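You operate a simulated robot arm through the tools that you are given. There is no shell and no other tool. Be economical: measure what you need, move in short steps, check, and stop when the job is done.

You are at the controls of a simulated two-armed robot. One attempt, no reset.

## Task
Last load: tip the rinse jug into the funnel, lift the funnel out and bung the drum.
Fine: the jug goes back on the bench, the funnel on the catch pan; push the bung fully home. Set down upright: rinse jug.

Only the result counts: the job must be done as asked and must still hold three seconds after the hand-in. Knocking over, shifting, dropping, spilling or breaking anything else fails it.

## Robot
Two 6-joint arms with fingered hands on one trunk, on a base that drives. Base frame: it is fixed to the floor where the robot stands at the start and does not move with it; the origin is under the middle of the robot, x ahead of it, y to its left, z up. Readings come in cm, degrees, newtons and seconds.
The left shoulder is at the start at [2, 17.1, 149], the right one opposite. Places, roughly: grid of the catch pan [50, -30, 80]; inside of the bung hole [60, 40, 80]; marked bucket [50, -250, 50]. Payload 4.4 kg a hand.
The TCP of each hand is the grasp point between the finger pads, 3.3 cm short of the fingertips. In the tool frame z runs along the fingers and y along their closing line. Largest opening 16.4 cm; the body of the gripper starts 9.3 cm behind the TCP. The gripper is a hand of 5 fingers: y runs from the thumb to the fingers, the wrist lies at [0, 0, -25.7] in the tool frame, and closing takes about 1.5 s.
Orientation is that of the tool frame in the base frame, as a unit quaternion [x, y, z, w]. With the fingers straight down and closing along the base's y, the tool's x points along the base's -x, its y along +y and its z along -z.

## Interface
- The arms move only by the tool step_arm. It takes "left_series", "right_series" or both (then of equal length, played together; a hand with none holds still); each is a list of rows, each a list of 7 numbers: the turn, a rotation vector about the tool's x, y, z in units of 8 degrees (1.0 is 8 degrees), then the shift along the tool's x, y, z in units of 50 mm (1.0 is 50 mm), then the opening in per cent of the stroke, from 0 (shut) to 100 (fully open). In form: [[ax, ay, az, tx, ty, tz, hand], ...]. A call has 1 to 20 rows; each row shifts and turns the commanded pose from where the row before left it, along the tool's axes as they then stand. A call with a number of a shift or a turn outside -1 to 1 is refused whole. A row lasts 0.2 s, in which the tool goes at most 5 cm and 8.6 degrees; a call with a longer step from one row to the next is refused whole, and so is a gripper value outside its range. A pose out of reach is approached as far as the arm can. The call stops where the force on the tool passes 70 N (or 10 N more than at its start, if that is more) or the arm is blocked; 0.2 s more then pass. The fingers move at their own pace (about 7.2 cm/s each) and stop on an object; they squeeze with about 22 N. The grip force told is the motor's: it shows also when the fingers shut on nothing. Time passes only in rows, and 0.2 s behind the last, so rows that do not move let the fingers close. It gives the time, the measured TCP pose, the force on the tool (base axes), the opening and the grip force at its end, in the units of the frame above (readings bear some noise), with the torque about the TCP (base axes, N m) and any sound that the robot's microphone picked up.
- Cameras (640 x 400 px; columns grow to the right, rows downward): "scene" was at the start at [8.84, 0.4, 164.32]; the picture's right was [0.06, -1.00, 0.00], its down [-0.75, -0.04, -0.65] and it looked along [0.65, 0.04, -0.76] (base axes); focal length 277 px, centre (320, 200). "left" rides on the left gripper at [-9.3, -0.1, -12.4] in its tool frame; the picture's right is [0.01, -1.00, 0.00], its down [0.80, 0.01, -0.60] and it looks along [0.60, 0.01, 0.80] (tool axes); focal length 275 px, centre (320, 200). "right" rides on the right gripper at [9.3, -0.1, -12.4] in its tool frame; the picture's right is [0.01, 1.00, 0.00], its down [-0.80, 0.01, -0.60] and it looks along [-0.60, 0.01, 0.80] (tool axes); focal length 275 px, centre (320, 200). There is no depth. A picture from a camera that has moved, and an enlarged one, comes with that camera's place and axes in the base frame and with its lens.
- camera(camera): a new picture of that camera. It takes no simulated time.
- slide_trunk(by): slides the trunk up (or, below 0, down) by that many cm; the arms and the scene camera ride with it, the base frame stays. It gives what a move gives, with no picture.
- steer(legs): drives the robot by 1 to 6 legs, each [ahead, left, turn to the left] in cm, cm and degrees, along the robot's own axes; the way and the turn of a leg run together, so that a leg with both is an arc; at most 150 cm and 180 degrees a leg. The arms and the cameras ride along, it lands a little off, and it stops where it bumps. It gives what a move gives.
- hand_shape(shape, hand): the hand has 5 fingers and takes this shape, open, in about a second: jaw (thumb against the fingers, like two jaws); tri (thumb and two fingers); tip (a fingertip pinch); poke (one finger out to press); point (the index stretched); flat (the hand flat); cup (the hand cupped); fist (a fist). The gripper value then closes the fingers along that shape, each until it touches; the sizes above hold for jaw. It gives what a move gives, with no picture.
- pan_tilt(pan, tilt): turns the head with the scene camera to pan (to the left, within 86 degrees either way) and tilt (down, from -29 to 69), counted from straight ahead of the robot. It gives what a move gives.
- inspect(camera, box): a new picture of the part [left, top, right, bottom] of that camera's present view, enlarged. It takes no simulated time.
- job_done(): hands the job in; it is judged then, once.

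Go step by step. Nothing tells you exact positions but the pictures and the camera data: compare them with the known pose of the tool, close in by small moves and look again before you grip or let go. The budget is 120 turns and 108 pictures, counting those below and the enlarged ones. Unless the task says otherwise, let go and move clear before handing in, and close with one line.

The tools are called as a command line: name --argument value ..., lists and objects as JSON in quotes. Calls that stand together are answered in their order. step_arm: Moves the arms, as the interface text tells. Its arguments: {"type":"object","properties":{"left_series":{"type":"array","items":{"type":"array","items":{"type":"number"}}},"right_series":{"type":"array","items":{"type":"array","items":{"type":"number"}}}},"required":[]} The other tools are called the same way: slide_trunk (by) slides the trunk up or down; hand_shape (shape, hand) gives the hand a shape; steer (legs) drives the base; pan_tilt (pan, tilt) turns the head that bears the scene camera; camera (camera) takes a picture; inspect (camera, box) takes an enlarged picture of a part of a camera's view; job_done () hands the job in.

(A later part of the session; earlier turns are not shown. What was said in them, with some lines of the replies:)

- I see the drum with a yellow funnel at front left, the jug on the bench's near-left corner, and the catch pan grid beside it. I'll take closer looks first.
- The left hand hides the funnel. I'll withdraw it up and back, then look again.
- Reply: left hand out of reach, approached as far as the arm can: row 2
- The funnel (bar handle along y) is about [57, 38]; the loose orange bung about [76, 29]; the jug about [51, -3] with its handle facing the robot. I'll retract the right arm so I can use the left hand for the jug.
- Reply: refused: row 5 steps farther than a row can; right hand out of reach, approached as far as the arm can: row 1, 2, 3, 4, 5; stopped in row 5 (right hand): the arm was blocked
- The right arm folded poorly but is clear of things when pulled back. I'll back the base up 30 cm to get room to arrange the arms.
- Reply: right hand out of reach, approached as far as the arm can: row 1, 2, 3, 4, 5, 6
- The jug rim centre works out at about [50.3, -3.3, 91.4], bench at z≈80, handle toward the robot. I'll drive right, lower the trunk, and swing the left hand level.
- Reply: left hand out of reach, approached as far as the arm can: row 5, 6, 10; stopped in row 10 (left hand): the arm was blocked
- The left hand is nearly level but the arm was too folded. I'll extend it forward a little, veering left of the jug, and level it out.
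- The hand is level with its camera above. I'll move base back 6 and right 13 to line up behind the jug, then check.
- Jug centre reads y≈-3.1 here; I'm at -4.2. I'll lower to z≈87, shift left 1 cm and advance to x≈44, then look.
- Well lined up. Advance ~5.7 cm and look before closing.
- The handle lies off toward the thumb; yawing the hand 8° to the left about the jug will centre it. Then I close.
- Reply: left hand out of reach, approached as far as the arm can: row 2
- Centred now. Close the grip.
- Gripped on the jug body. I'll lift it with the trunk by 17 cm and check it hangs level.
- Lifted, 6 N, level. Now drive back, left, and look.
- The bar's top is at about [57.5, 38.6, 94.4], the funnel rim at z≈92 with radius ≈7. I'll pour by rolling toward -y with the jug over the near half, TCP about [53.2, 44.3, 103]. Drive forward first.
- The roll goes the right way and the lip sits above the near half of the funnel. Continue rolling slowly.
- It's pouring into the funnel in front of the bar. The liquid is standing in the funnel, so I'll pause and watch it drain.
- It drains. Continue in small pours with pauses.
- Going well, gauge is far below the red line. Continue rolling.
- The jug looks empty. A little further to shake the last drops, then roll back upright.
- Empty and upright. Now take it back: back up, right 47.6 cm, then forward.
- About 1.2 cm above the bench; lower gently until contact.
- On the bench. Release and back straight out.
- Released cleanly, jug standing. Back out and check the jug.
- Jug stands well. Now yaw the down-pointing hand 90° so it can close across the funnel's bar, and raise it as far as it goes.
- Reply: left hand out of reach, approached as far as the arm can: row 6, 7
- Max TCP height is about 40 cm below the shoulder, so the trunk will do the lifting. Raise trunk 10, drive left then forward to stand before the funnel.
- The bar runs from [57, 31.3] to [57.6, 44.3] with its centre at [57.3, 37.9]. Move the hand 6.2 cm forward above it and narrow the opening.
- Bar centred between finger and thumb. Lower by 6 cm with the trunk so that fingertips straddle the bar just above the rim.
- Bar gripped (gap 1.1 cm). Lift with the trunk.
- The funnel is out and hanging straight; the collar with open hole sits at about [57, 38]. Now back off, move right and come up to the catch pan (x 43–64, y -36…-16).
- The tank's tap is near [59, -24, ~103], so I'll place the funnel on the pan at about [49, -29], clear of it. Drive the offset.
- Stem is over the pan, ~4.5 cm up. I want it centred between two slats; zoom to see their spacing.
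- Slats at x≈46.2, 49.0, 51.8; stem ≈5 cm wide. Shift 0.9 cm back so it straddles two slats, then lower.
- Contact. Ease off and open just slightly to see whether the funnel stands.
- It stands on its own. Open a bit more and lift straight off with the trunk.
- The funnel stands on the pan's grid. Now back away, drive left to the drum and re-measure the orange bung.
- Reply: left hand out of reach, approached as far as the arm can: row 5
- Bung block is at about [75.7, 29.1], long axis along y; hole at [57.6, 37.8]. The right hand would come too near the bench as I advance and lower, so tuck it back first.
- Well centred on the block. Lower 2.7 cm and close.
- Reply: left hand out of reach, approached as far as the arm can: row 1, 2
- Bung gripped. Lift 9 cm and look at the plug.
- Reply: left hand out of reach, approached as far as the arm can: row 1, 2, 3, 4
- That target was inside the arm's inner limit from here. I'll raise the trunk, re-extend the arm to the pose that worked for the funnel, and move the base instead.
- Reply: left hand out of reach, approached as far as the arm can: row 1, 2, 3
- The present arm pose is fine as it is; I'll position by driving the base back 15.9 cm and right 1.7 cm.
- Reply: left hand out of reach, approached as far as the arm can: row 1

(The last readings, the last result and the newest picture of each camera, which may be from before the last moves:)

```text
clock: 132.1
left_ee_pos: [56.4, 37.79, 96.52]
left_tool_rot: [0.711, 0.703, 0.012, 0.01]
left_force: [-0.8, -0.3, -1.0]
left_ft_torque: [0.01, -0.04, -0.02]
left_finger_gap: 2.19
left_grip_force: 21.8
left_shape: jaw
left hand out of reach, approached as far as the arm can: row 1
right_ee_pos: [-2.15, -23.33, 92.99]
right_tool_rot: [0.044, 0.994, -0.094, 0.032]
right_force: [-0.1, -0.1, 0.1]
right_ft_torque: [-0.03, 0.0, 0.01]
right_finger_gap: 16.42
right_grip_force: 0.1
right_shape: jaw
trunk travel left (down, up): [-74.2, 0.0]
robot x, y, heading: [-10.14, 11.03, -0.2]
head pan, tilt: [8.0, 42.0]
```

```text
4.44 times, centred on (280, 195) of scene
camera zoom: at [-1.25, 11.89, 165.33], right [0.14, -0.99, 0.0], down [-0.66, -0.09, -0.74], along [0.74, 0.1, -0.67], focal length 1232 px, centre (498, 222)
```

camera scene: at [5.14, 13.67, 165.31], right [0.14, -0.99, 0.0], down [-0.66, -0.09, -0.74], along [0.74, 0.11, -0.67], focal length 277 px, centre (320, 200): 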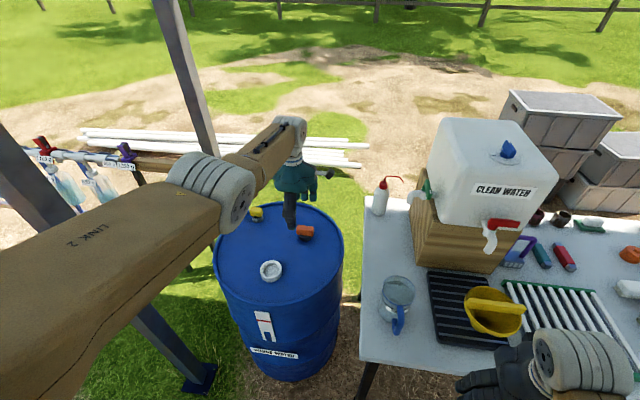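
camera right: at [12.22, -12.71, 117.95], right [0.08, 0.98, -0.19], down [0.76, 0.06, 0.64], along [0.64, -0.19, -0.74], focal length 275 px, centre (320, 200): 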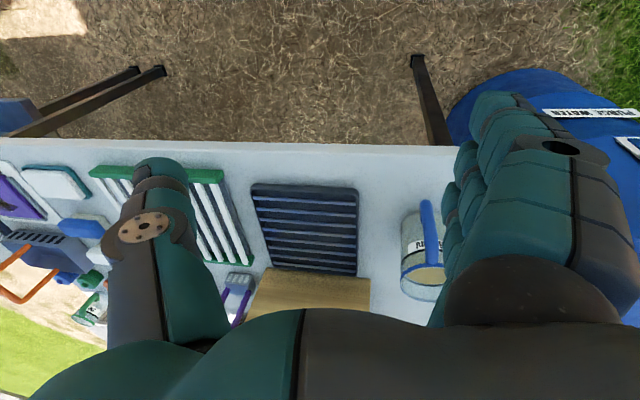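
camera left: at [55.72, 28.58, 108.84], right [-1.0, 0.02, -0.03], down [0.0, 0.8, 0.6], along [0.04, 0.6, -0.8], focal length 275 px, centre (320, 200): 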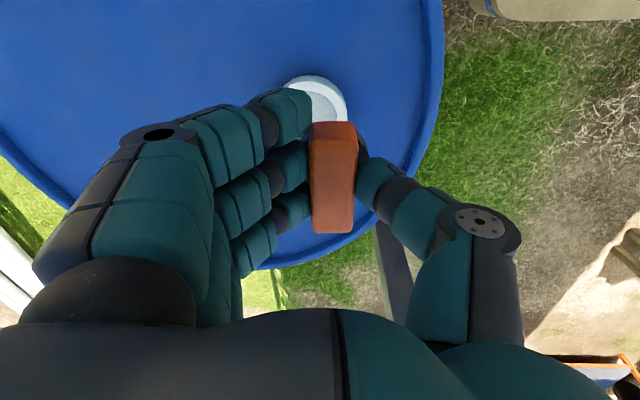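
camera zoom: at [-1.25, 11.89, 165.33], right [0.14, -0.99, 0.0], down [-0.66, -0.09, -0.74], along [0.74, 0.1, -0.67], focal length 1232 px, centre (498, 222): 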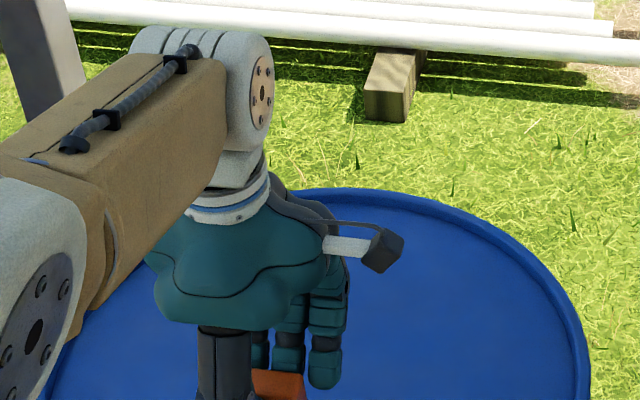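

The arm is at its outstretched limit. I'll pull the hand back gently in small steps and see if it follows.

step_arm --left_series '[[0, 0, 0, 0, -0.2, 0, 0], [0, 0, 0, 0, -0.2, 0, 0], [0, 0, 0, 0, -0.2, 0, 0], [0, 0, 0, 0, -0.2, 0, 0], [0, 0, 0, 0, 0, 0, 0]]'

```text
clock: 133.3
left_ee_pos: [52.58, 38.04, 96.15]
left_tool_rot: [0.711, 0.703, 0.013, 0.01]
left_force: [1.0, 0.2, -0.8]
left_ft_torque: [-0.02, 0.04, 0.01]
left_finger_gap: 2.16
left_grip_force: 22.7
left_shape: jaw
right_ee_pos: [-2.19, -23.11, 92.85]
right_tool_rot: [0.043, 0.994, -0.095, 0.032]
right_force: [-0.4, -0.9, -0.1]
right_ft_torque: [-0.01, 0.03, -0.02]
right_finger_gap: 16.39
right_grip_force: 0.1
right_shape: jaw
trunk travel left (down, up): [-74.2, 0.0]
robot x, y, heading: [-10.25, 10.81, 0.1]
head pan, tilt: [8.0, 42.0]
```

The arm follows again. The bung sits about -0.7 in x, -0.5 in y from the TCP, and the hole is at about [58, 37.8]; so drive to TCP ≈ [58.7, 38.3], lower a bit, and look.

steer --legs '[[6.1, 0.2, 0]]'

slide_trunk --by -3.5

pan_tilt --pan 25 --tilt 50

inspect --camera "scene" --box '[250, 130, 390, 235]'

camera --camera "left"

```text
clock: 134.3
left_ee_pos: [58.68, 38.12, 95.99]
left_tool_rot: [0.711, 0.703, 0.011, 0.01]
left_force: [1.3, 0.3, -0.3]
left_ft_torque: [0.0, 0.11, -0.02]
left_finger_gap: 2.18
left_grip_force: 22.1
left_shape: jaw
right_ee_pos: [4.01, -22.86, 92.98]
right_tool_rot: [0.044, 0.994, -0.095, 0.032]
right_force: [1.1, -0.2, -0.1]
right_ft_torque: [0.04, 0.08, -0.05]
right_finger_gap: 16.37
right_grip_force: 0.1
right_shape: jaw
trunk travel left (down, up): [-74.2, 0.0]
robot x, y, heading: [-4.41, 10.97, -0.3]
head pan, tilt: [8.0, 42.0]
```

```text
clock: 135.1
left_ee_pos: [58.45, 38.15, 92.7]
left_tool_rot: [0.711, 0.703, 0.012, 0.011]
left_force: [0.1, -0.3, -0.2]
left_ft_torque: [0.01, -0.03, -0.01]
left_finger_gap: 2.18
left_grip_force: 21.5
left_shape: jaw
right_ee_pos: [3.82, -23.08, 89.54]
right_tool_rot: [0.044, 0.994, -0.094, 0.031]
right_force: [-0.5, -0.2, -0.8]
right_ft_torque: [0.0, -0.04, 0.0]
right_finger_gap: 16.41
right_grip_force: 0.0
right_shape: jaw
trunk travel left (down, up): [-70.7, 3.5]
robot x, y, heading: [-4.5, 10.97, 0.1]
head pan, tilt: [8.0, 42.0]
```

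```text
clock: 135.9
left_ee_pos: [58.53, 38.16, 92.61]
left_tool_rot: [0.712, 0.702, 0.012, 0.01]
left_force: [0.4, 0.0, 0.1]
left_ft_torque: [-0.02, -0.02, 0.01]
left_finger_gap: 2.17
left_grip_force: 21.9
left_shape: jaw
right_ee_pos: [3.9, -23.02, 89.36]
right_tool_rot: [0.045, 0.994, -0.095, 0.031]
right_force: [-0.2, 0.3, -0.6]
right_ft_torque: [-0.03, 0.02, 0.01]
right_finger_gap: 16.39
right_grip_force: 0.1
right_shape: jaw
trunk travel left (down, up): [-70.7, 3.5]
robot x, y, heading: [-4.32, 11.48, -0.1]
head pan, tilt: [25.0, 50.0]
```

```text
3.81 times, centred on (320, 182) of scene
camera zoom: at [3.64, 14.25, 160.7], right [0.42, -0.91, 0.0], down [-0.69, -0.32, -0.64], along [0.58, 0.27, -0.77], focal length 1056 px, centre (320, 267)
```

zoom: 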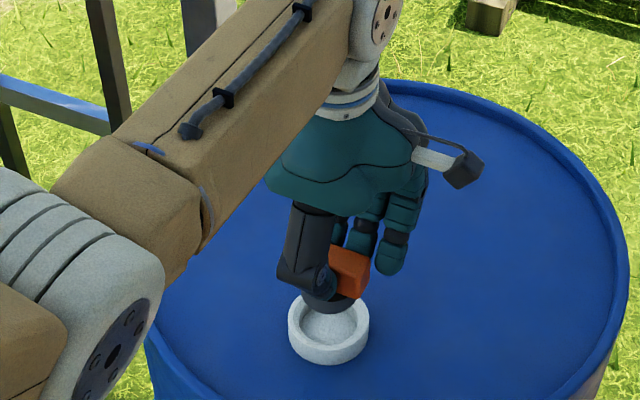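

```text
19 pictures are left
camera left: at [57.81, 28.95, 105.0], right [-1.0, 0.02, -0.03], down [0.0, 0.8, 0.6], along [0.04, 0.6, -0.8], focal length 275 px, centre (320, 200)
```

left: 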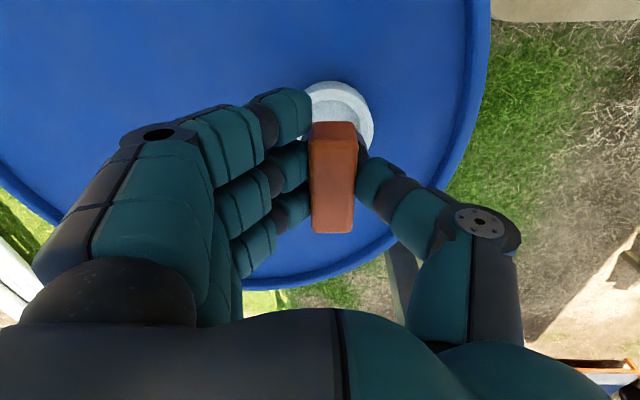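

Both views agree: the plug is above the hole within a few mm. Lower gently.

slide_trunk --by -3

inspect --camera "scene" --box '[290, 150, 360, 210]'

```text
clock: 136.6
left_ee_pos: [58.57, 38.27, 89.58]
left_tool_rot: [0.711, 0.703, 0.012, 0.01]
left_force: [0.0, -0.3, 0.2]
left_ft_torque: [-0.04, 0.0, -0.01]
left_finger_gap: 2.2
left_grip_force: 22.2
left_shape: jaw
right_ee_pos: [3.92, -22.92, 86.4]
right_tool_rot: [0.044, 0.994, -0.095, 0.032]
right_force: [0.7, 0.2, 0.4]
right_ft_torque: [0.0, 0.01, 0.0]
right_finger_gap: 16.42
right_grip_force: 0.1
right_shape: jaw
trunk travel left (down, up): [-67.7, 6.5]
robot x, y, heading: [-4.42, 11.23, -0.1]
head pan, tilt: [25.0, 50.0]
```

```text
6.67 times, centred on (325, 180) of scene
camera zoom: at [3.64, 14.25, 157.69], right [0.42, -0.91, 0.0], down [-0.69, -0.32, -0.64], along [0.58, 0.27, -0.77], focal length 1849 px, centre (287, 333)
```

zoom: 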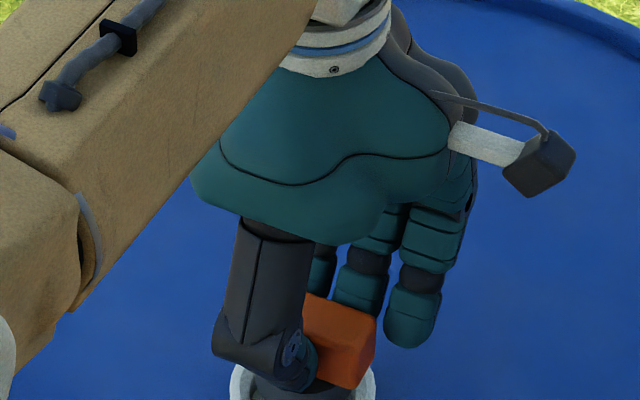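

step_arm --left_series '[[0, 0, 0, 0, 0, 0.06, 0], [0, 0, 0, 0, 0, 0.06, 0], [0, 0, 0, 0, 0, 0.06, 0]]'

inspect --camera "scene" --box '[290, 170, 350, 225]'

```text
clock: 137.4
left_ee_pos: [58.6, 38.19, 88.74]
left_tool_rot: [0.712, 0.702, 0.012, 0.01]
left_force: [-0.4, -0.3, -0.7]
left_ft_torque: [-0.01, 0.04, -0.04]
left_finger_gap: 2.18
left_grip_force: 22.3
left_shape: jaw
right_ee_pos: [3.84, -22.94, 86.39]
right_tool_rot: [0.045, 0.994, -0.095, 0.032]
right_force: [0.3, 0.0, -1.3]
right_ft_torque: [-0.01, 0.01, -0.02]
right_finger_gap: 16.4
right_grip_force: 0.1
right_shape: jaw
trunk travel left (down, up): [-67.7, 6.5]
robot x, y, heading: [-4.36, 11.25, -0.4]
head pan, tilt: [25.0, 50.0]
```

```text
7.27 times, centred on (320, 198) of scene
camera zoom: at [3.66, 14.26, 157.69], right [0.42, -0.91, 0.0], down [-0.69, -0.32, -0.64], along [0.58, 0.27, -0.77], focal length 2017 px, centre (320, 218)
```

zoom: 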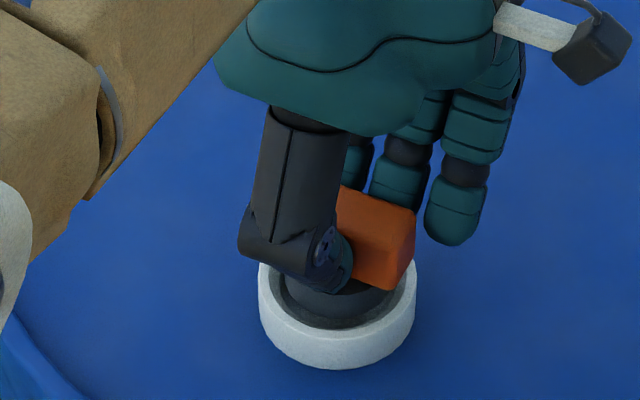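

Plug is entering the collar, concentric. Continue.

step_arm --left_series '[[0, 0, 0, 0, 0, 0.06, 0], [0, 0, 0, 0, 0, 0.06, 0], [0, 0, 0, 0, 0, 0.06, 0], [0, 0, 0, 0, 0, 0.06, 0]]'

step_arm --left_series '[[0, 0, 0, 0, 0, 0.06, 0], [0, 0, 0, 0, 0, 0.06, 0], [0, 0, 0, 0, 0, 0.06, 0]]'

inspect --camera "scene" --box '[290, 170, 350, 225]'

```text
clock: 138.4
left_ee_pos: [58.65, 38.15, 87.66]
left_tool_rot: [0.711, 0.703, 0.013, 0.008]
left_force: [0.3, 0.2, 0.1]
left_ft_torque: [0.01, -0.03, 0.03]
left_finger_gap: 2.18
left_grip_force: 22.1
left_shape: jaw
right_ee_pos: [3.86, -22.97, 86.39]
right_tool_rot: [0.044, 0.994, -0.095, 0.031]
right_force: [0.2, 0.2, -0.4]
right_ft_torque: [-0.03, 0.01, 0.02]
right_finger_gap: 16.39
right_grip_force: 0.1
right_shape: jaw
trunk travel left (down, up): [-67.7, 6.5]
robot x, y, heading: [-4.52, 11.13, -0.0]
head pan, tilt: [25.0, 50.0]
```

```text
clock: 139.2
left_ee_pos: [58.64, 38.21, 86.78]
left_tool_rot: [0.711, 0.703, 0.013, 0.01]
left_force: [-2.0, 1.9, 11.3]
left_ft_torque: [0.03, 0.12, 0.01]
left_finger_gap: 2.22
left_grip_force: 21.8
left_shape: jaw
right_ee_pos: [3.75, -22.95, 86.45]
right_tool_rot: [0.044, 0.994, -0.094, 0.032]
right_force: [0.5, 0.7, -0.2]
right_ft_torque: [0.0, 0.01, 0.0]
right_finger_gap: 16.4
right_grip_force: 0.1
right_shape: jaw
trunk travel left (down, up): [-67.7, 6.5]
robot x, y, heading: [-4.53, 10.88, 0.2]
head pan, tilt: [25.0, 50.0]
```

```text
7.27 times, centred on (320, 198) of scene
camera zoom: at [3.51, 14.21, 157.72], right [0.42, -0.91, 0.0], down [-0.69, -0.32, -0.64], along [0.58, 0.27, -0.77], focal length 2017 px, centre (320, 218)
```

zoom: 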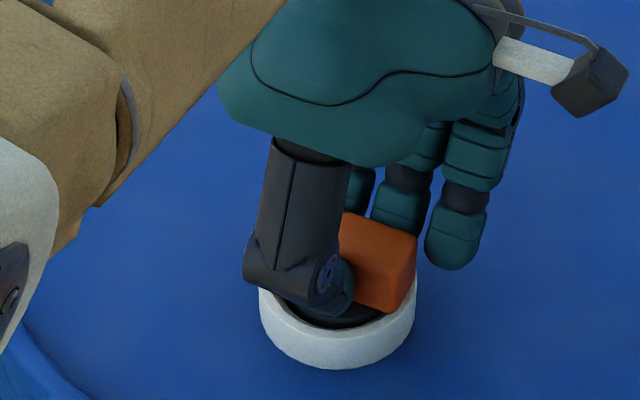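

It's in, contact at 11 N. Push on in small steps.

step_arm --left_series '[[0, 0, 0, 0, 0, 0.05, 0], [0, 0, 0, 0, 0, 0.05, 0]]'

step_arm --left_series '[[0, 0, 0, 0, 0, 0.05, 0], [0, 0, 0, 0, 0, 0.05, 0]]'

inspect --camera "scene" --box '[290, 170, 350, 225]'

```text
clock: 139.8
left_ee_pos: [58.67, 38.18, 86.72]
left_tool_rot: [0.711, 0.703, 0.016, 0.011]
left_force: [-2.9, 3.8, 36.0]
left_ft_torque: [0.11, 0.38, -0.04]
left_finger_gap: 2.37
left_grip_force: 21.6
left_shape: jaw
right_ee_pos: [3.65, -23.01, 86.46]
right_tool_rot: [0.044, 0.994, -0.094, 0.035]
right_force: [-0.1, 0.3, -0.3]
right_ft_torque: [-0.03, 0.0, -0.01]
right_finger_gap: 16.38
right_grip_force: 0.1
right_shape: jaw
trunk travel left (down, up): [-67.7, 6.5]
robot x, y, heading: [-4.21, 11.21, -0.1]
head pan, tilt: [25.0, 50.0]
```

```text
clock: 140.4
left_ee_pos: [58.68, 38.17, 86.33]
left_tool_rot: [0.712, 0.702, 0.017, 0.014]
left_force: [-1.8, 5.7, 38.5]
left_ft_torque: [0.18, 0.38, -0.05]
left_finger_gap: 2.48
left_grip_force: 22.1
left_shape: jaw
right_ee_pos: [3.6, -22.99, 86.45]
right_tool_rot: [0.044, 0.994, -0.095, 0.034]
right_force: [-0.1, -0.2, -0.6]
right_ft_torque: [0.02, 0.01, 0.0]
right_finger_gap: 16.38
right_grip_force: 0.0
right_shape: jaw
trunk travel left (down, up): [-67.7, 6.5]
robot x, y, heading: [-4.57, 11.24, -0.1]
head pan, tilt: [25.0, 50.0]
```

```text
7.27 times, centred on (320, 198) of scene
camera zoom: at [3.17, 14.14, 157.73], right [0.42, -0.91, 0.0], down [-0.69, -0.32, -0.65], along [0.59, 0.27, -0.76], focal length 2017 px, centre (320, 218)
```

zoom: 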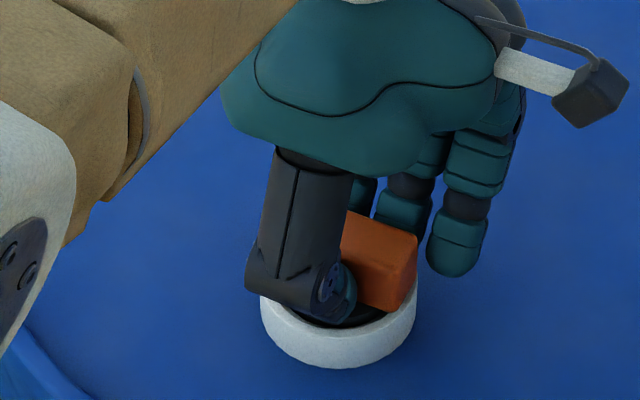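

The fingers begin to slip on the block, so I'll release, rise, and push from above with a fist.

step_arm --left_series '[[0, 0, 0, 0, 0, -0.1, 0], [0, 0, 0, 0, 0, -0.1, 25], [0, 0, 0, 0, 0, 0, 45], [0, 0, 0, 0, 0, 0, 45], [0, 0, 0, 0, 0, 0, 45], [0, 0, 0, 0, 0, -0.5, 45], [0, 0, 0, 0, 0, -0.5, 45]]'

slide_trunk --by 6.5

inspect --camera "scene" --box '[270, 150, 370, 240]'

camera --camera "left"

```text
clock: 142.0
left_ee_pos: [58.41, 38.36, 91.61]
left_tool_rot: [0.711, 0.703, 0.012, 0.011]
left_force: [-0.5, 0.6, -0.2]
left_ft_torque: [0.01, -0.01, 0.03]
left_finger_gap: 7.34
left_grip_force: 0.0
left_shape: jaw
right_ee_pos: [3.79, -22.93, 86.41]
right_tool_rot: [0.044, 0.994, -0.094, 0.032]
right_force: [0.6, -0.5, 0.4]
right_ft_torque: [-0.02, 0.04, -0.01]
right_finger_gap: 16.41
right_grip_force: 0.1
right_shape: jaw
trunk travel left (down, up): [-67.7, 6.5]
robot x, y, heading: [-4.62, 11.39, -0.4]
head pan, tilt: [25.0, 50.0]
```

```text
clock: 143.1
left_ee_pos: [58.38, 38.1, 98.11]
left_tool_rot: [0.711, 0.703, 0.012, 0.01]
left_force: [-0.3, -0.5, -0.1]
left_ft_torque: [0.02, 0.01, -0.02]
left_finger_gap: 7.3
left_grip_force: 0.0
left_shape: jaw
right_ee_pos: [3.82, -22.98, 92.91]
right_tool_rot: [0.044, 0.994, -0.094, 0.032]
right_force: [0.9, 0.0, -0.4]
right_ft_torque: [0.02, 0.0, 0.05]
right_finger_gap: 16.42
right_grip_force: 0.0
right_shape: jaw
trunk travel left (down, up): [-74.2, 0.0]
robot x, y, heading: [-4.34, 10.93, -0.0]
head pan, tilt: [25.0, 50.0]
```

```text
4.44 times, centred on (320, 195) of scene
camera zoom: at [3.61, 14.25, 164.19], right [0.42, -0.91, 0.0], down [-0.69, -0.32, -0.64], along [0.58, 0.27, -0.77], focal length 1232 px, centre (320, 222)
```

zoom: 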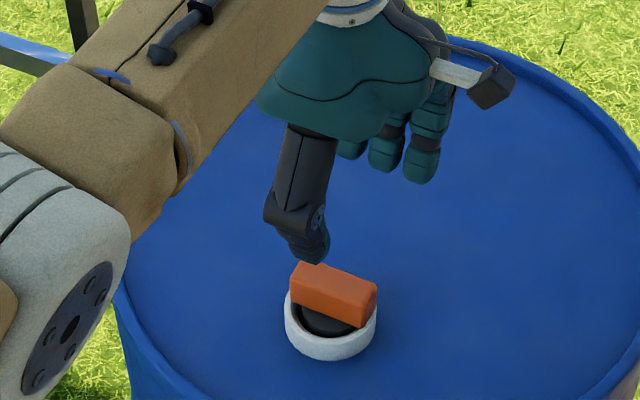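

```text
13 pictures are left
camera left: at [57.74, 28.94, 110.47], right [-1.0, 0.02, -0.03], down [0.0, 0.8, 0.6], along [0.04, 0.6, -0.8], focal length 275 px, centre (320, 200)
```

left: 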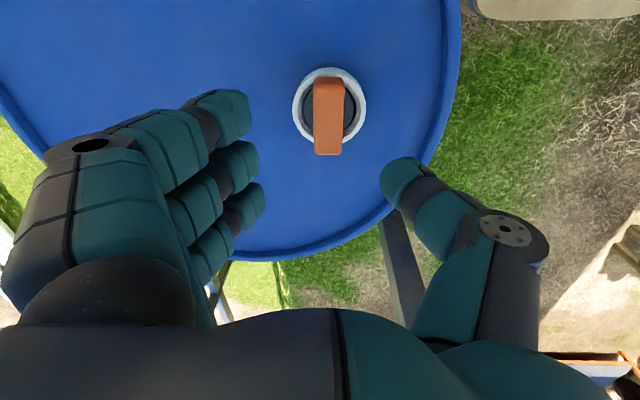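

The bung sits upright in the collar. Make a fist and see its geometry.

hand_shape --hand "left" --shape "fist"

step_arm --left_series '[[0, 0, 0, 0, 0, 0, 0], [0, 0, 0, 0, 0, 0, 0], [0, 0, 0, 0, 0, 0, 0], [0, 0, 0, 0, 0, 0, 0], [0, 0, 0, 0, 0, 0, 0], [0, 0, 0, 0, 0, 0, 0]]'

camera --camera "left"

inspect --camera "scene" --box '[270, 150, 370, 240]'

```text
clock: 144.0
left_ee_pos: [58.54, 38.2, 98.17]
left_tool_rot: [0.711, 0.703, 0.012, 0.011]
left_force: [0.1, -0.6, 0.6]
left_ft_torque: [-0.01, 0.02, -0.02]
left_finger_gap: 0.01
left_grip_force: 0.0
left_shape: fist
right_ee_pos: [3.86, -22.96, 92.98]
right_tool_rot: [0.044, 0.994, -0.095, 0.032]
right_force: [-0.6, -0.4, -1.0]
right_ft_torque: [0.02, 0.0, -0.03]
right_finger_gap: 16.39
right_grip_force: 0.1
right_shape: jaw
trunk travel left (down, up): [-74.2, 0.0]
robot x, y, heading: [-4.57, 11.05, -0.1]
head pan, tilt: [25.0, 50.0]
```

```text
clock: 145.4
left_ee_pos: [58.48, 38.22, 98.11]
left_tool_rot: [0.711, 0.703, 0.011, 0.01]
left_force: [-0.5, 0.8, 0.6]
left_ft_torque: [0.01, 0.0, -0.01]
left_finger_gap: 0.0
left_grip_force: 0.1
left_shape: fist
right_ee_pos: [3.78, -22.86, 92.8]
right_tool_rot: [0.044, 0.994, -0.095, 0.031]
right_force: [0.2, 0.4, -0.2]
right_ft_torque: [0.02, 0.02, 0.01]
right_finger_gap: 16.42
right_grip_force: 0.0
right_shape: jaw
trunk travel left (down, up): [-74.2, 0.0]
robot x, y, heading: [-4.6, 10.84, -0.1]
head pan, tilt: [25.0, 50.0]
```

```text
12 pictures are left
camera left: at [57.74, 28.94, 110.51], right [-1.0, 0.02, -0.03], down [0.0, 0.8, 0.6], along [0.04, 0.6, -0.8], focal length 275 px, centre (320, 200)
```

left: 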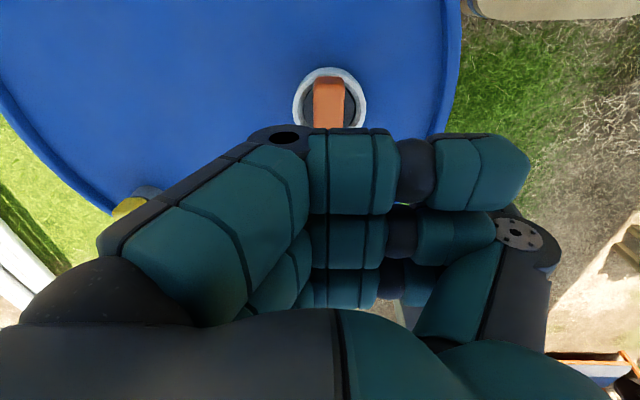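

```text
4.44 times, centred on (320, 195) of scene
camera zoom: at [3.59, 14.25, 164.2], right [0.42, -0.91, 0.0], down [-0.69, -0.32, -0.64], along [0.58, 0.27, -0.77], focal length 1232 px, centre (320, 222)
```

zoom: 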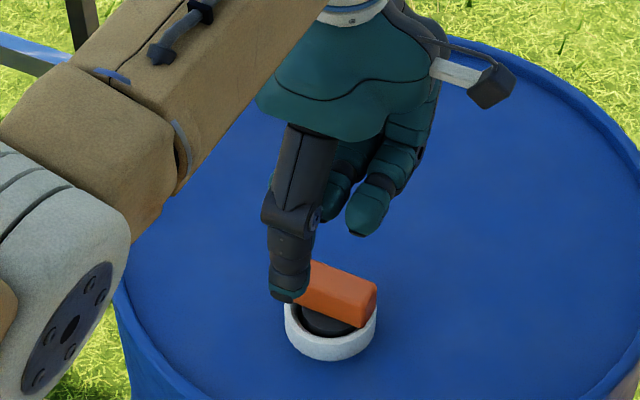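

The thumb hangs too low in the fist. Use the jaw shape fully closed instead and press with the joined fingertips on the block's top.

hand_shape --hand "left" --shape "jaw"

step_arm --left_series '[[0, 0, 0, -0.08, -0.08, 0, 50], [0, 0, 0, 0, 0, 0, 0], [0, 0, 0, 0, 0, 0, 0], [0, 0, 0, 0, 0, 0, 0], [0, 0, 0, 0, 0, 0, 0], [0, 0, 0, 0, 0, 0, 0], [0, 0, 0, 0, 0, 0, 0], [0, 0, 0, 0, 0, 0, 0], [0, 0, 0, 0, 0, 0, 0], [0, 0, 0, 0, 0, 0, 0]]'

slide_trunk --by -6

camera --camera "left"

inspect --camera "scene" --box '[270, 150, 370, 240]'

```text
clock: 146.3
left_ee_pos: [58.43, 38.2, 98.22]
left_tool_rot: [0.711, 0.703, 0.012, 0.011]
left_force: [-0.3, -0.3, 0.2]
left_ft_torque: [-0.01, -0.03, -0.05]
left_finger_gap: 16.4
left_grip_force: 0.0
left_shape: jaw
right_ee_pos: [3.86, -23.06, 92.81]
right_tool_rot: [0.044, 0.994, -0.095, 0.032]
right_force: [-0.3, 0.1, 0.6]
right_ft_torque: [0.02, 0.03, 0.04]
right_finger_gap: 16.41
right_grip_force: 0.0
right_shape: jaw
trunk travel left (down, up): [-74.2, 0.0]
robot x, y, heading: [-4.15, 10.97, -0.2]
head pan, tilt: [25.0, 50.0]
```

```text
clock: 148.5
left_ee_pos: [58.06, 37.77, 98.13]
left_tool_rot: [0.711, 0.703, 0.013, 0.01]
left_force: [0.4, -0.5, -0.8]
left_ft_torque: [-0.03, -0.01, 0.04]
left_finger_gap: 0.01
left_grip_force: 22.1
left_shape: jaw
right_ee_pos: [3.89, -22.96, 92.96]
right_tool_rot: [0.044, 0.994, -0.095, 0.031]
right_force: [0.2, 0.3, 0.3]
right_ft_torque: [-0.01, -0.02, -0.02]
right_finger_gap: 16.4
right_grip_force: 0.0
right_shape: jaw
trunk travel left (down, up): [-74.2, 0.0]
robot x, y, heading: [-4.21, 10.95, -0.0]
head pan, tilt: [25.0, 50.0]
```

```text
clock: 149.5
left_ee_pos: [57.9, 37.73, 92.23]
left_tool_rot: [0.711, 0.703, 0.012, 0.01]
left_force: [-0.4, 0.3, 0.0]
left_ft_torque: [-0.03, 0.01, -0.04]
left_finger_gap: 0.0
left_grip_force: 22.0
left_shape: jaw
right_ee_pos: [4.03, -23.0, 86.94]
right_tool_rot: [0.044, 0.994, -0.094, 0.031]
right_force: [-0.6, -0.1, 0.8]
right_ft_torque: [-0.03, 0.0, -0.01]
right_finger_gap: 16.42
right_grip_force: 0.0
right_shape: jaw
trunk travel left (down, up): [-68.2, 6.0]
robot x, y, heading: [-4.43, 11.08, -0.1]
head pan, tilt: [25.0, 50.0]
```

```text
10 pictures are left
camera left: at [57.34, 28.54, 104.53], right [-1.0, 0.02, -0.03], down [0.0, 0.8, 0.6], along [0.04, 0.6, -0.8], focal length 275 px, centre (320, 200)
```

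left: 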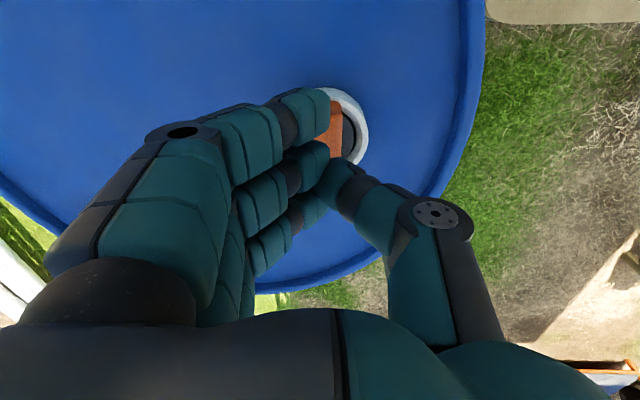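

```text
4.44 times, centred on (320, 195) of scene
camera zoom: at [3.64, 14.25, 158.2], right [0.42, -0.91, 0.0], down [-0.69, -0.32, -0.64], along [0.58, 0.27, -0.77], focal length 1232 px, centre (320, 222)
```

zoom: 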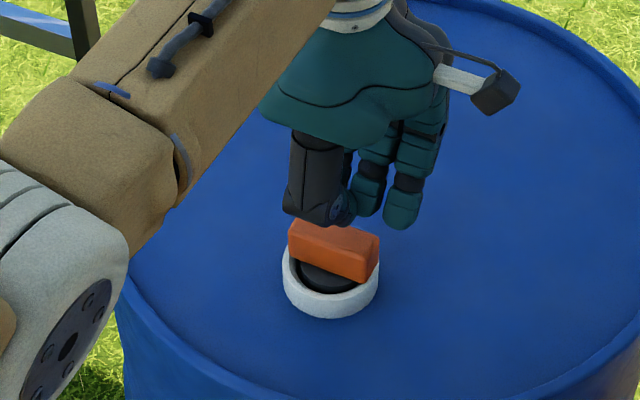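

Shift 0.4 cm forward and press down in steps.

step_arm --left_series '[[0, 0, 0, 0, 0.08, 0, 0], [0, 0, 0, 0, 0, 0.12, 0], [0, 0, 0, 0, 0, 0.12, 0], [0, 0, 0, 0, 0, 0.12, 0], [0, 0, 0, 0, 0, 0.08, 0]]'

step_arm --left_series '[[0, 0, 0, 0, 0, 0.06, 0], [0, 0, 0, 0, 0, 0.06, 0], [0, 0, 0, 0, 0, 0.06, 0]]'

```text
clock: 150.7
left_ee_pos: [58.41, 37.87, 89.88]
left_tool_rot: [0.711, 0.703, 0.012, 0.009]
left_force: [0.2, 0.2, -0.9]
left_ft_torque: [0.03, -0.01, 0.0]
left_finger_gap: 0.0
left_grip_force: 21.4
left_shape: jaw
right_ee_pos: [3.81, -22.92, 86.88]
right_tool_rot: [0.044, 0.994, -0.095, 0.032]
right_force: [-0.5, -0.1, 0.1]
right_ft_torque: [0.0, -0.04, -0.01]
right_finger_gap: 16.41
right_grip_force: 0.1
right_shape: jaw
trunk travel left (down, up): [-68.2, 6.0]
robot x, y, heading: [-4.49, 11.37, 0.0]
head pan, tilt: [25.0, 50.0]
```

```text
clock: 151.5
left_ee_pos: [58.56, 37.73, 89.55]
left_tool_rot: [0.711, 0.703, 0.014, 0.012]
left_force: [-6.4, 0.2, 26.3]
left_ft_torque: [0.01, 0.44, 0.02]
left_finger_gap: 0.01
left_grip_force: 21.6
left_shape: jaw
right_ee_pos: [3.68, -22.9, 86.95]
right_tool_rot: [0.044, 0.994, -0.095, 0.032]
right_force: [0.3, -0.1, 0.1]
right_ft_torque: [0.02, -0.02, -0.01]
right_finger_gap: 16.4
right_grip_force: 0.0
right_shape: jaw
trunk travel left (down, up): [-68.2, 6.0]
robot x, y, heading: [-4.61, 11.47, -0.2]
head pan, tilt: [25.0, 50.0]
```

Contact on the block's top. Push harder.

step_arm --left_series '[[0, 0, 0, 0, 0, 0.06, 0], [0, 0, 0, 0, 0, 0.06, 0], [0, 0, 0, 0, 0, 0.06, 0]]'

inspect --camera "scene" --box '[280, 150, 360, 220]'

```text
clock: 152.3
left_ee_pos: [59.49, 37.67, 89.53]
left_tool_rot: [0.711, 0.702, 0.02, 0.015]
left_force: [-11.4, -0.8, 39.2]
left_ft_torque: [-0.13, 0.84, -0.05]
left_finger_gap: 0.01
left_grip_force: 22.3
left_shape: jaw
right_ee_pos: [3.86, -23.08, 86.87]
right_tool_rot: [0.043, 0.994, -0.094, 0.033]
right_force: [1.7, -0.4, 0.4]
right_ft_torque: [-0.02, 0.06, -0.01]
right_finger_gap: 16.38
right_grip_force: 0.0
right_shape: jaw
trunk travel left (down, up): [-68.2, 6.0]
robot x, y, heading: [-4.46, 11.57, 0.0]
head pan, tilt: [25.0, 50.0]
stopped in row 3 (left hand): the force on the tool passed its limit at 73 N (the readings are from after the stop); the commanded pose is now the measured one
```

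```text
5.71 times, centred on (320, 185) of scene
camera zoom: at [3.47, 14.15, 158.19], right [0.42, -0.91, 0.0], down [-0.69, -0.32, -0.64], along [0.58, 0.27, -0.77], focal length 1585 px, centre (320, 286)
```

zoom: 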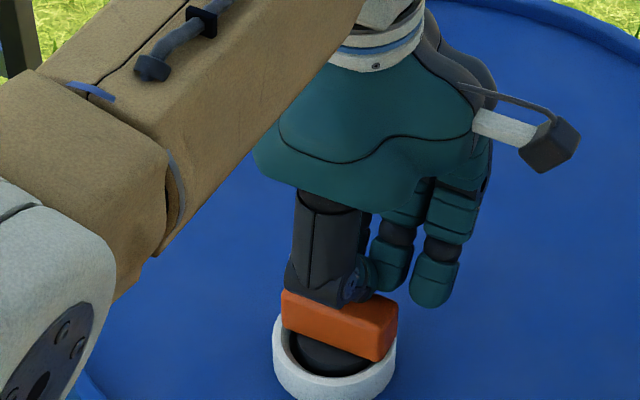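

The push reached 73 N without the bung moving, sliding the hand instead. Raise and check how the bung sits.

step_arm --left_series '[[0, 0, 0, 0, 0, -0.2, 0], [0, 0, 0, 0, -0.2, -0.6, 0], [0, 0, 0, 0, 0, -0.3, 0], [0, 0, 0, 0, 0, 0, 0]]'

inspect --camera "scene" --box '[295, 185, 345, 230]'

```text
clock: 153.3
left_ee_pos: [57.87, 37.96, 94.43]
left_tool_rot: [0.712, 0.702, 0.018, 0.012]
left_force: [0.6, 0.0, 0.2]
left_ft_torque: [0.04, -0.03, 0.02]
left_finger_gap: 0.0
left_grip_force: 21.9
left_shape: jaw
right_ee_pos: [3.78, -22.91, 86.96]
right_tool_rot: [0.044, 0.994, -0.094, 0.032]
right_force: [0.4, -0.6, 0.2]
right_ft_torque: [0.0, -0.06, -0.01]
right_finger_gap: 16.42
right_grip_force: 0.1
right_shape: jaw
trunk travel left (down, up): [-68.2, 6.0]
robot x, y, heading: [-4.48, 11.09, -0.0]
head pan, tilt: [25.0, 50.0]
```

```text
8.89 times, centred on (320, 208) of scene
camera zoom: at [3.56, 14.26, 158.19], right [0.42, -0.91, 0.0], down [-0.69, -0.32, -0.64], along [0.58, 0.27, -0.77], focal length 2465 px, centre (320, 133)
```

zoom: 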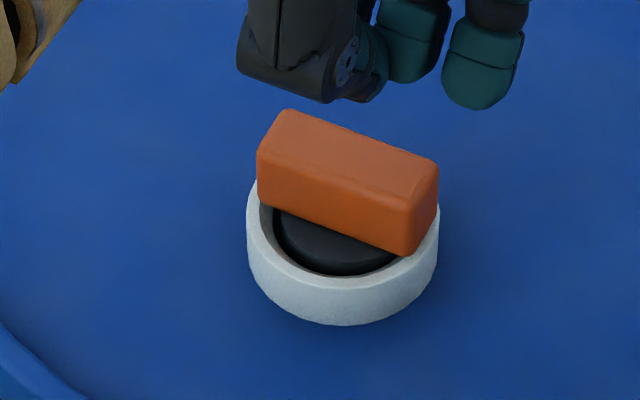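

The plug is well inside the collar with the block just above its rim. I'll push again, better centred, and watch whether the tip sinks further.

step_arm --left_series '[[0, 0, 0, 0, -0.04, 0.3, 0], [0, 0, 0, 0, 0, 0.3, 0], [0, 0, 0, 0, 0, 0.25, 0], [0, 0, 0, 0, 0, 0.1, 0], [0, 0, 0, 0, 0, 0.06, 0]]'

step_arm --left_series '[[0, 0, 0, 0, 0, 0.08, 0], [0, 0, 0, 0, 0, 0.08, 0]]'

step_arm --left_series '[[0, 0, 0, 0, 0, 0.05, 0], [0, 0, 0, 0, 0, 0.05, 0]]'

```text
clock: 154.5
left_ee_pos: [58.01, 37.98, 89.46]
left_tool_rot: [0.712, 0.702, 0.02, 0.015]
left_force: [-3.1, 0.3, 16.4]
left_ft_torque: [-0.06, 0.24, -0.02]
left_finger_gap: 0.02
left_grip_force: 22.1
left_shape: jaw
right_ee_pos: [3.8, -22.95, 86.92]
right_tool_rot: [0.043, 0.994, -0.095, 0.033]
right_force: [0.0, 0.3, 0.0]
right_ft_torque: [-0.01, 0.04, 0.01]
right_finger_gap: 16.4
right_grip_force: 0.1
right_shape: jaw
trunk travel left (down, up): [-68.2, 6.0]
robot x, y, heading: [-4.45, 11.27, 0.0]
head pan, tilt: [25.0, 50.0]
```

```text
clock: 155.1
left_ee_pos: [58.09, 37.82, 89.43]
left_tool_rot: [0.712, 0.702, 0.024, 0.017]
left_force: [-8.8, 5.3, 55.9]
left_ft_torque: [-0.07, 0.44, -0.02]
left_finger_gap: 0.0
left_grip_force: 22.0
left_shape: jaw
right_ee_pos: [3.48, -22.98, 86.91]
right_tool_rot: [0.043, 0.994, -0.093, 0.034]
right_force: [0.4, -0.2, 0.1]
right_ft_torque: [0.01, -0.02, -0.02]
right_finger_gap: 16.41
right_grip_force: 0.0
right_shape: jaw
trunk travel left (down, up): [-68.2, 6.0]
robot x, y, heading: [-4.54, 10.87, -0.1]
head pan, tilt: [25.0, 50.0]
```

```text
clock: 155.6
left_ee_pos: [59.1, 37.78, 89.54]
left_tool_rot: [0.712, 0.701, 0.026, 0.019]
left_force: [-8.7, -0.8, 34.3]
left_ft_torque: [-0.52, 0.67, -0.02]
left_finger_gap: 0.0
left_grip_force: 22.0
left_shape: jaw
right_ee_pos: [3.85, -23.02, 86.83]
right_tool_rot: [0.044, 0.994, -0.095, 0.032]
right_force: [0.3, -0.5, -0.5]
right_ft_torque: [-0.05, 0.07, -0.03]
right_finger_gap: 16.41
right_grip_force: 0.0
right_shape: jaw
trunk travel left (down, up): [-68.2, 6.0]
robot x, y, heading: [-4.49, 11.52, -0.2]
head pan, tilt: [25.0, 50.0]
stopped in row 2 (left hand): the force on the tool passed its limit at 72 N (the readings are from after the stop); the commanded pose is now the measured one
```

The bung doesn't sink at 56–70 N. To see whether it's really home, I'll raise the hand, back off and lower the trunk for a grazing view, comparing with the seated yellow bung.

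step_arm --left_series '[[0, 0, 0, 0, 0, -0.3, 0], [0, 0, 0, 0, 0, -0.6, 0], [0, 0, 0, 0, 0, 0, 0]]'

slide_trunk --by 6

steer --legs '[[-45, 0, 0]]'

slide_trunk --by -45

pan_tilt --pan 10 --tilt 22

camera --camera "scene"

```text
clock: 156.4
left_ee_pos: [58.59, 37.86, 93.24]
left_tool_rot: [0.712, 0.702, 0.021, 0.017]
left_force: [0.2, -0.1, 1.2]
left_ft_torque: [0.01, 0.04, 0.02]
left_finger_gap: 0.03
left_grip_force: 22.0
left_shape: jaw
right_ee_pos: [3.92, -22.85, 86.96]
right_tool_rot: [0.044, 0.994, -0.096, 0.032]
right_force: [1.0, 0.6, -0.3]
right_ft_torque: [-0.03, -0.01, 0.0]
right_finger_gap: 16.38
right_grip_force: 0.0
right_shape: jaw
trunk travel left (down, up): [-68.2, 6.0]
robot x, y, heading: [-4.66, 10.8, 0.0]
head pan, tilt: [25.0, 50.0]
```

```text
clock: 157.4
left_ee_pos: [58.43, 37.89, 99.31]
left_tool_rot: [0.712, 0.701, 0.022, 0.017]
left_force: [1.1, 0.1, 0.7]
left_ft_torque: [0.01, -0.02, 0.02]
left_finger_gap: 0.0
left_grip_force: 21.8
left_shape: jaw
right_ee_pos: [3.85, -22.83, 92.97]
right_tool_rot: [0.043, 0.994, -0.094, 0.033]
right_force: [0.3, -0.2, -0.2]
right_ft_torque: [-0.02, -0.02, -0.03]
right_finger_gap: 16.41
right_grip_force: 0.1
right_shape: jaw
trunk travel left (down, up): [-74.2, 0.0]
robot x, y, heading: [-4.47, 11.32, -0.0]
head pan, tilt: [25.0, 50.0]
```

```text
clock: 160.1
left_ee_pos: [14.71, 37.63, 99.48]
left_tool_rot: [0.714, 0.7, 0.024, 0.017]
left_force: [-1.1, -0.5, -0.1]
left_ft_torque: [-0.01, -0.04, 0.01]
left_finger_gap: 0.0
left_grip_force: 22.3
left_shape: jaw
right_ee_pos: [-40.21, -22.73, 92.86]
right_tool_rot: [0.047, 0.994, -0.095, 0.031]
right_force: [-1.3, -0.5, 0.0]
right_ft_torque: [-0.01, 0.01, 0.01]
right_finger_gap: 16.41
right_grip_force: 0.0
right_shape: jaw
trunk travel left (down, up): [-74.2, 0.0]
robot x, y, heading: [-48.31, 11.16, -0.5]
head pan, tilt: [25.0, 50.0]
```

```text
refused: -45 is not a number from -40 to 40
```

```text
clock: 161.0
left_ee_pos: [14.69, 37.68, 99.28]
left_tool_rot: [0.714, 0.699, 0.023, 0.017]
left_force: [0.2, -0.8, -0.7]
left_ft_torque: [0.0, 0.01, -0.01]
left_finger_gap: 0.0
left_grip_force: 22.0
left_shape: jaw
right_ee_pos: [-40.19, -22.79, 92.89]
right_tool_rot: [0.047, 0.994, -0.095, 0.031]
right_force: [-0.4, -0.9, 0.2]
right_ft_torque: [-0.02, 0.02, -0.01]
right_finger_gap: 16.39
right_grip_force: 0.2
right_shape: jaw
trunk travel left (down, up): [-74.2, 0.0]
robot x, y, heading: [-48.77, 11.07, -0.5]
head pan, tilt: [10.0, 22.0]
```

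```text
6 pictures are left
camera scene: at [-38.17, 12.71, 168.42], right [0.17, -0.99, 0.0], down [-0.37, -0.06, -0.93], along [0.91, 0.16, -0.38], focal length 277 px, centre (320, 200)
```

scene: 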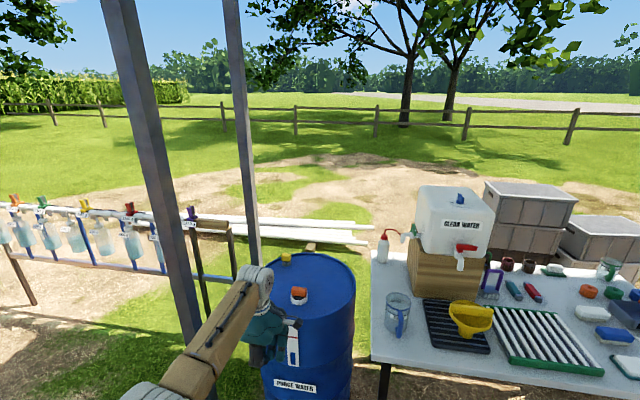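

slide_trunk --by -40

inspect --camera "scene" --box '[262, 170, 334, 215]'

```text
clock: 164.8
left_ee_pos: [14.73, 37.64, 59.36]
left_tool_rot: [0.714, 0.699, 0.024, 0.017]
left_force: [0.3, 0.2, -0.1]
left_ft_torque: [0.01, -0.02, -0.01]
left_finger_gap: 0.02
left_grip_force: 22.1
left_shape: jaw
right_ee_pos: [-40.28, -22.84, 52.86]
right_tool_rot: [0.046, 0.994, -0.095, 0.031]
right_force: [0.3, -0.4, -0.7]
right_ft_torque: [0.0, -0.02, -0.02]
right_finger_gap: 16.39
right_grip_force: 0.0
right_shape: jaw
trunk travel left (down, up): [-34.2, 40.0]
robot x, y, heading: [-48.28, 11.34, -0.3]
head pan, tilt: [10.0, 22.0]
```

```text
8.89 times, centred on (298, 192) of scene
camera zoom: at [-34.93, 12.68, 128.3], right [0.17, -0.99, 0.0], down [-0.37, -0.06, -0.93], along [0.91, 0.16, -0.37], focal length 2465 px, centre (516, 267)
```

zoom: 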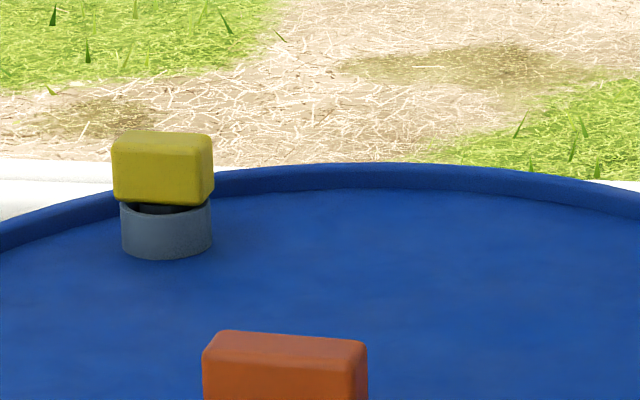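

inspect --camera "scene" --box '[272, 200, 320, 240]'

```text
10.00 times, centred on (296, 220) of scene
camera zoom: at [-34.93, 12.68, 128.3], right [0.17, -0.99, 0.0], down [-0.37, -0.06, -0.93], along [0.91, 0.16, -0.37], focal length 2773 px, centre (560, 0)
```

zoom: 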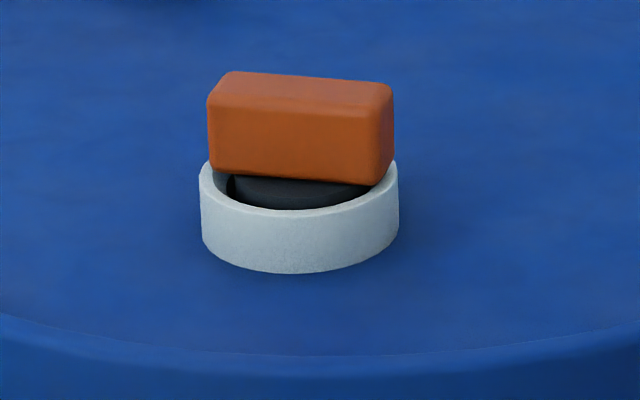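

The jug is upright on the bench, the funnel stands on the catch pan, and the bung's block sits flush on the collar. It is at least as deep as the seated yellow bung and did not move under about 70 N, so I take it as home; both hands are clear, so I'm handing in.

job_done

```text
The job is handed in.
```

I emptied the rinse jug into the drum through the funnel and set it back upright on the bench. The funnel is standing on the catch pan, and the orange bung is pressed in flush with the collar.
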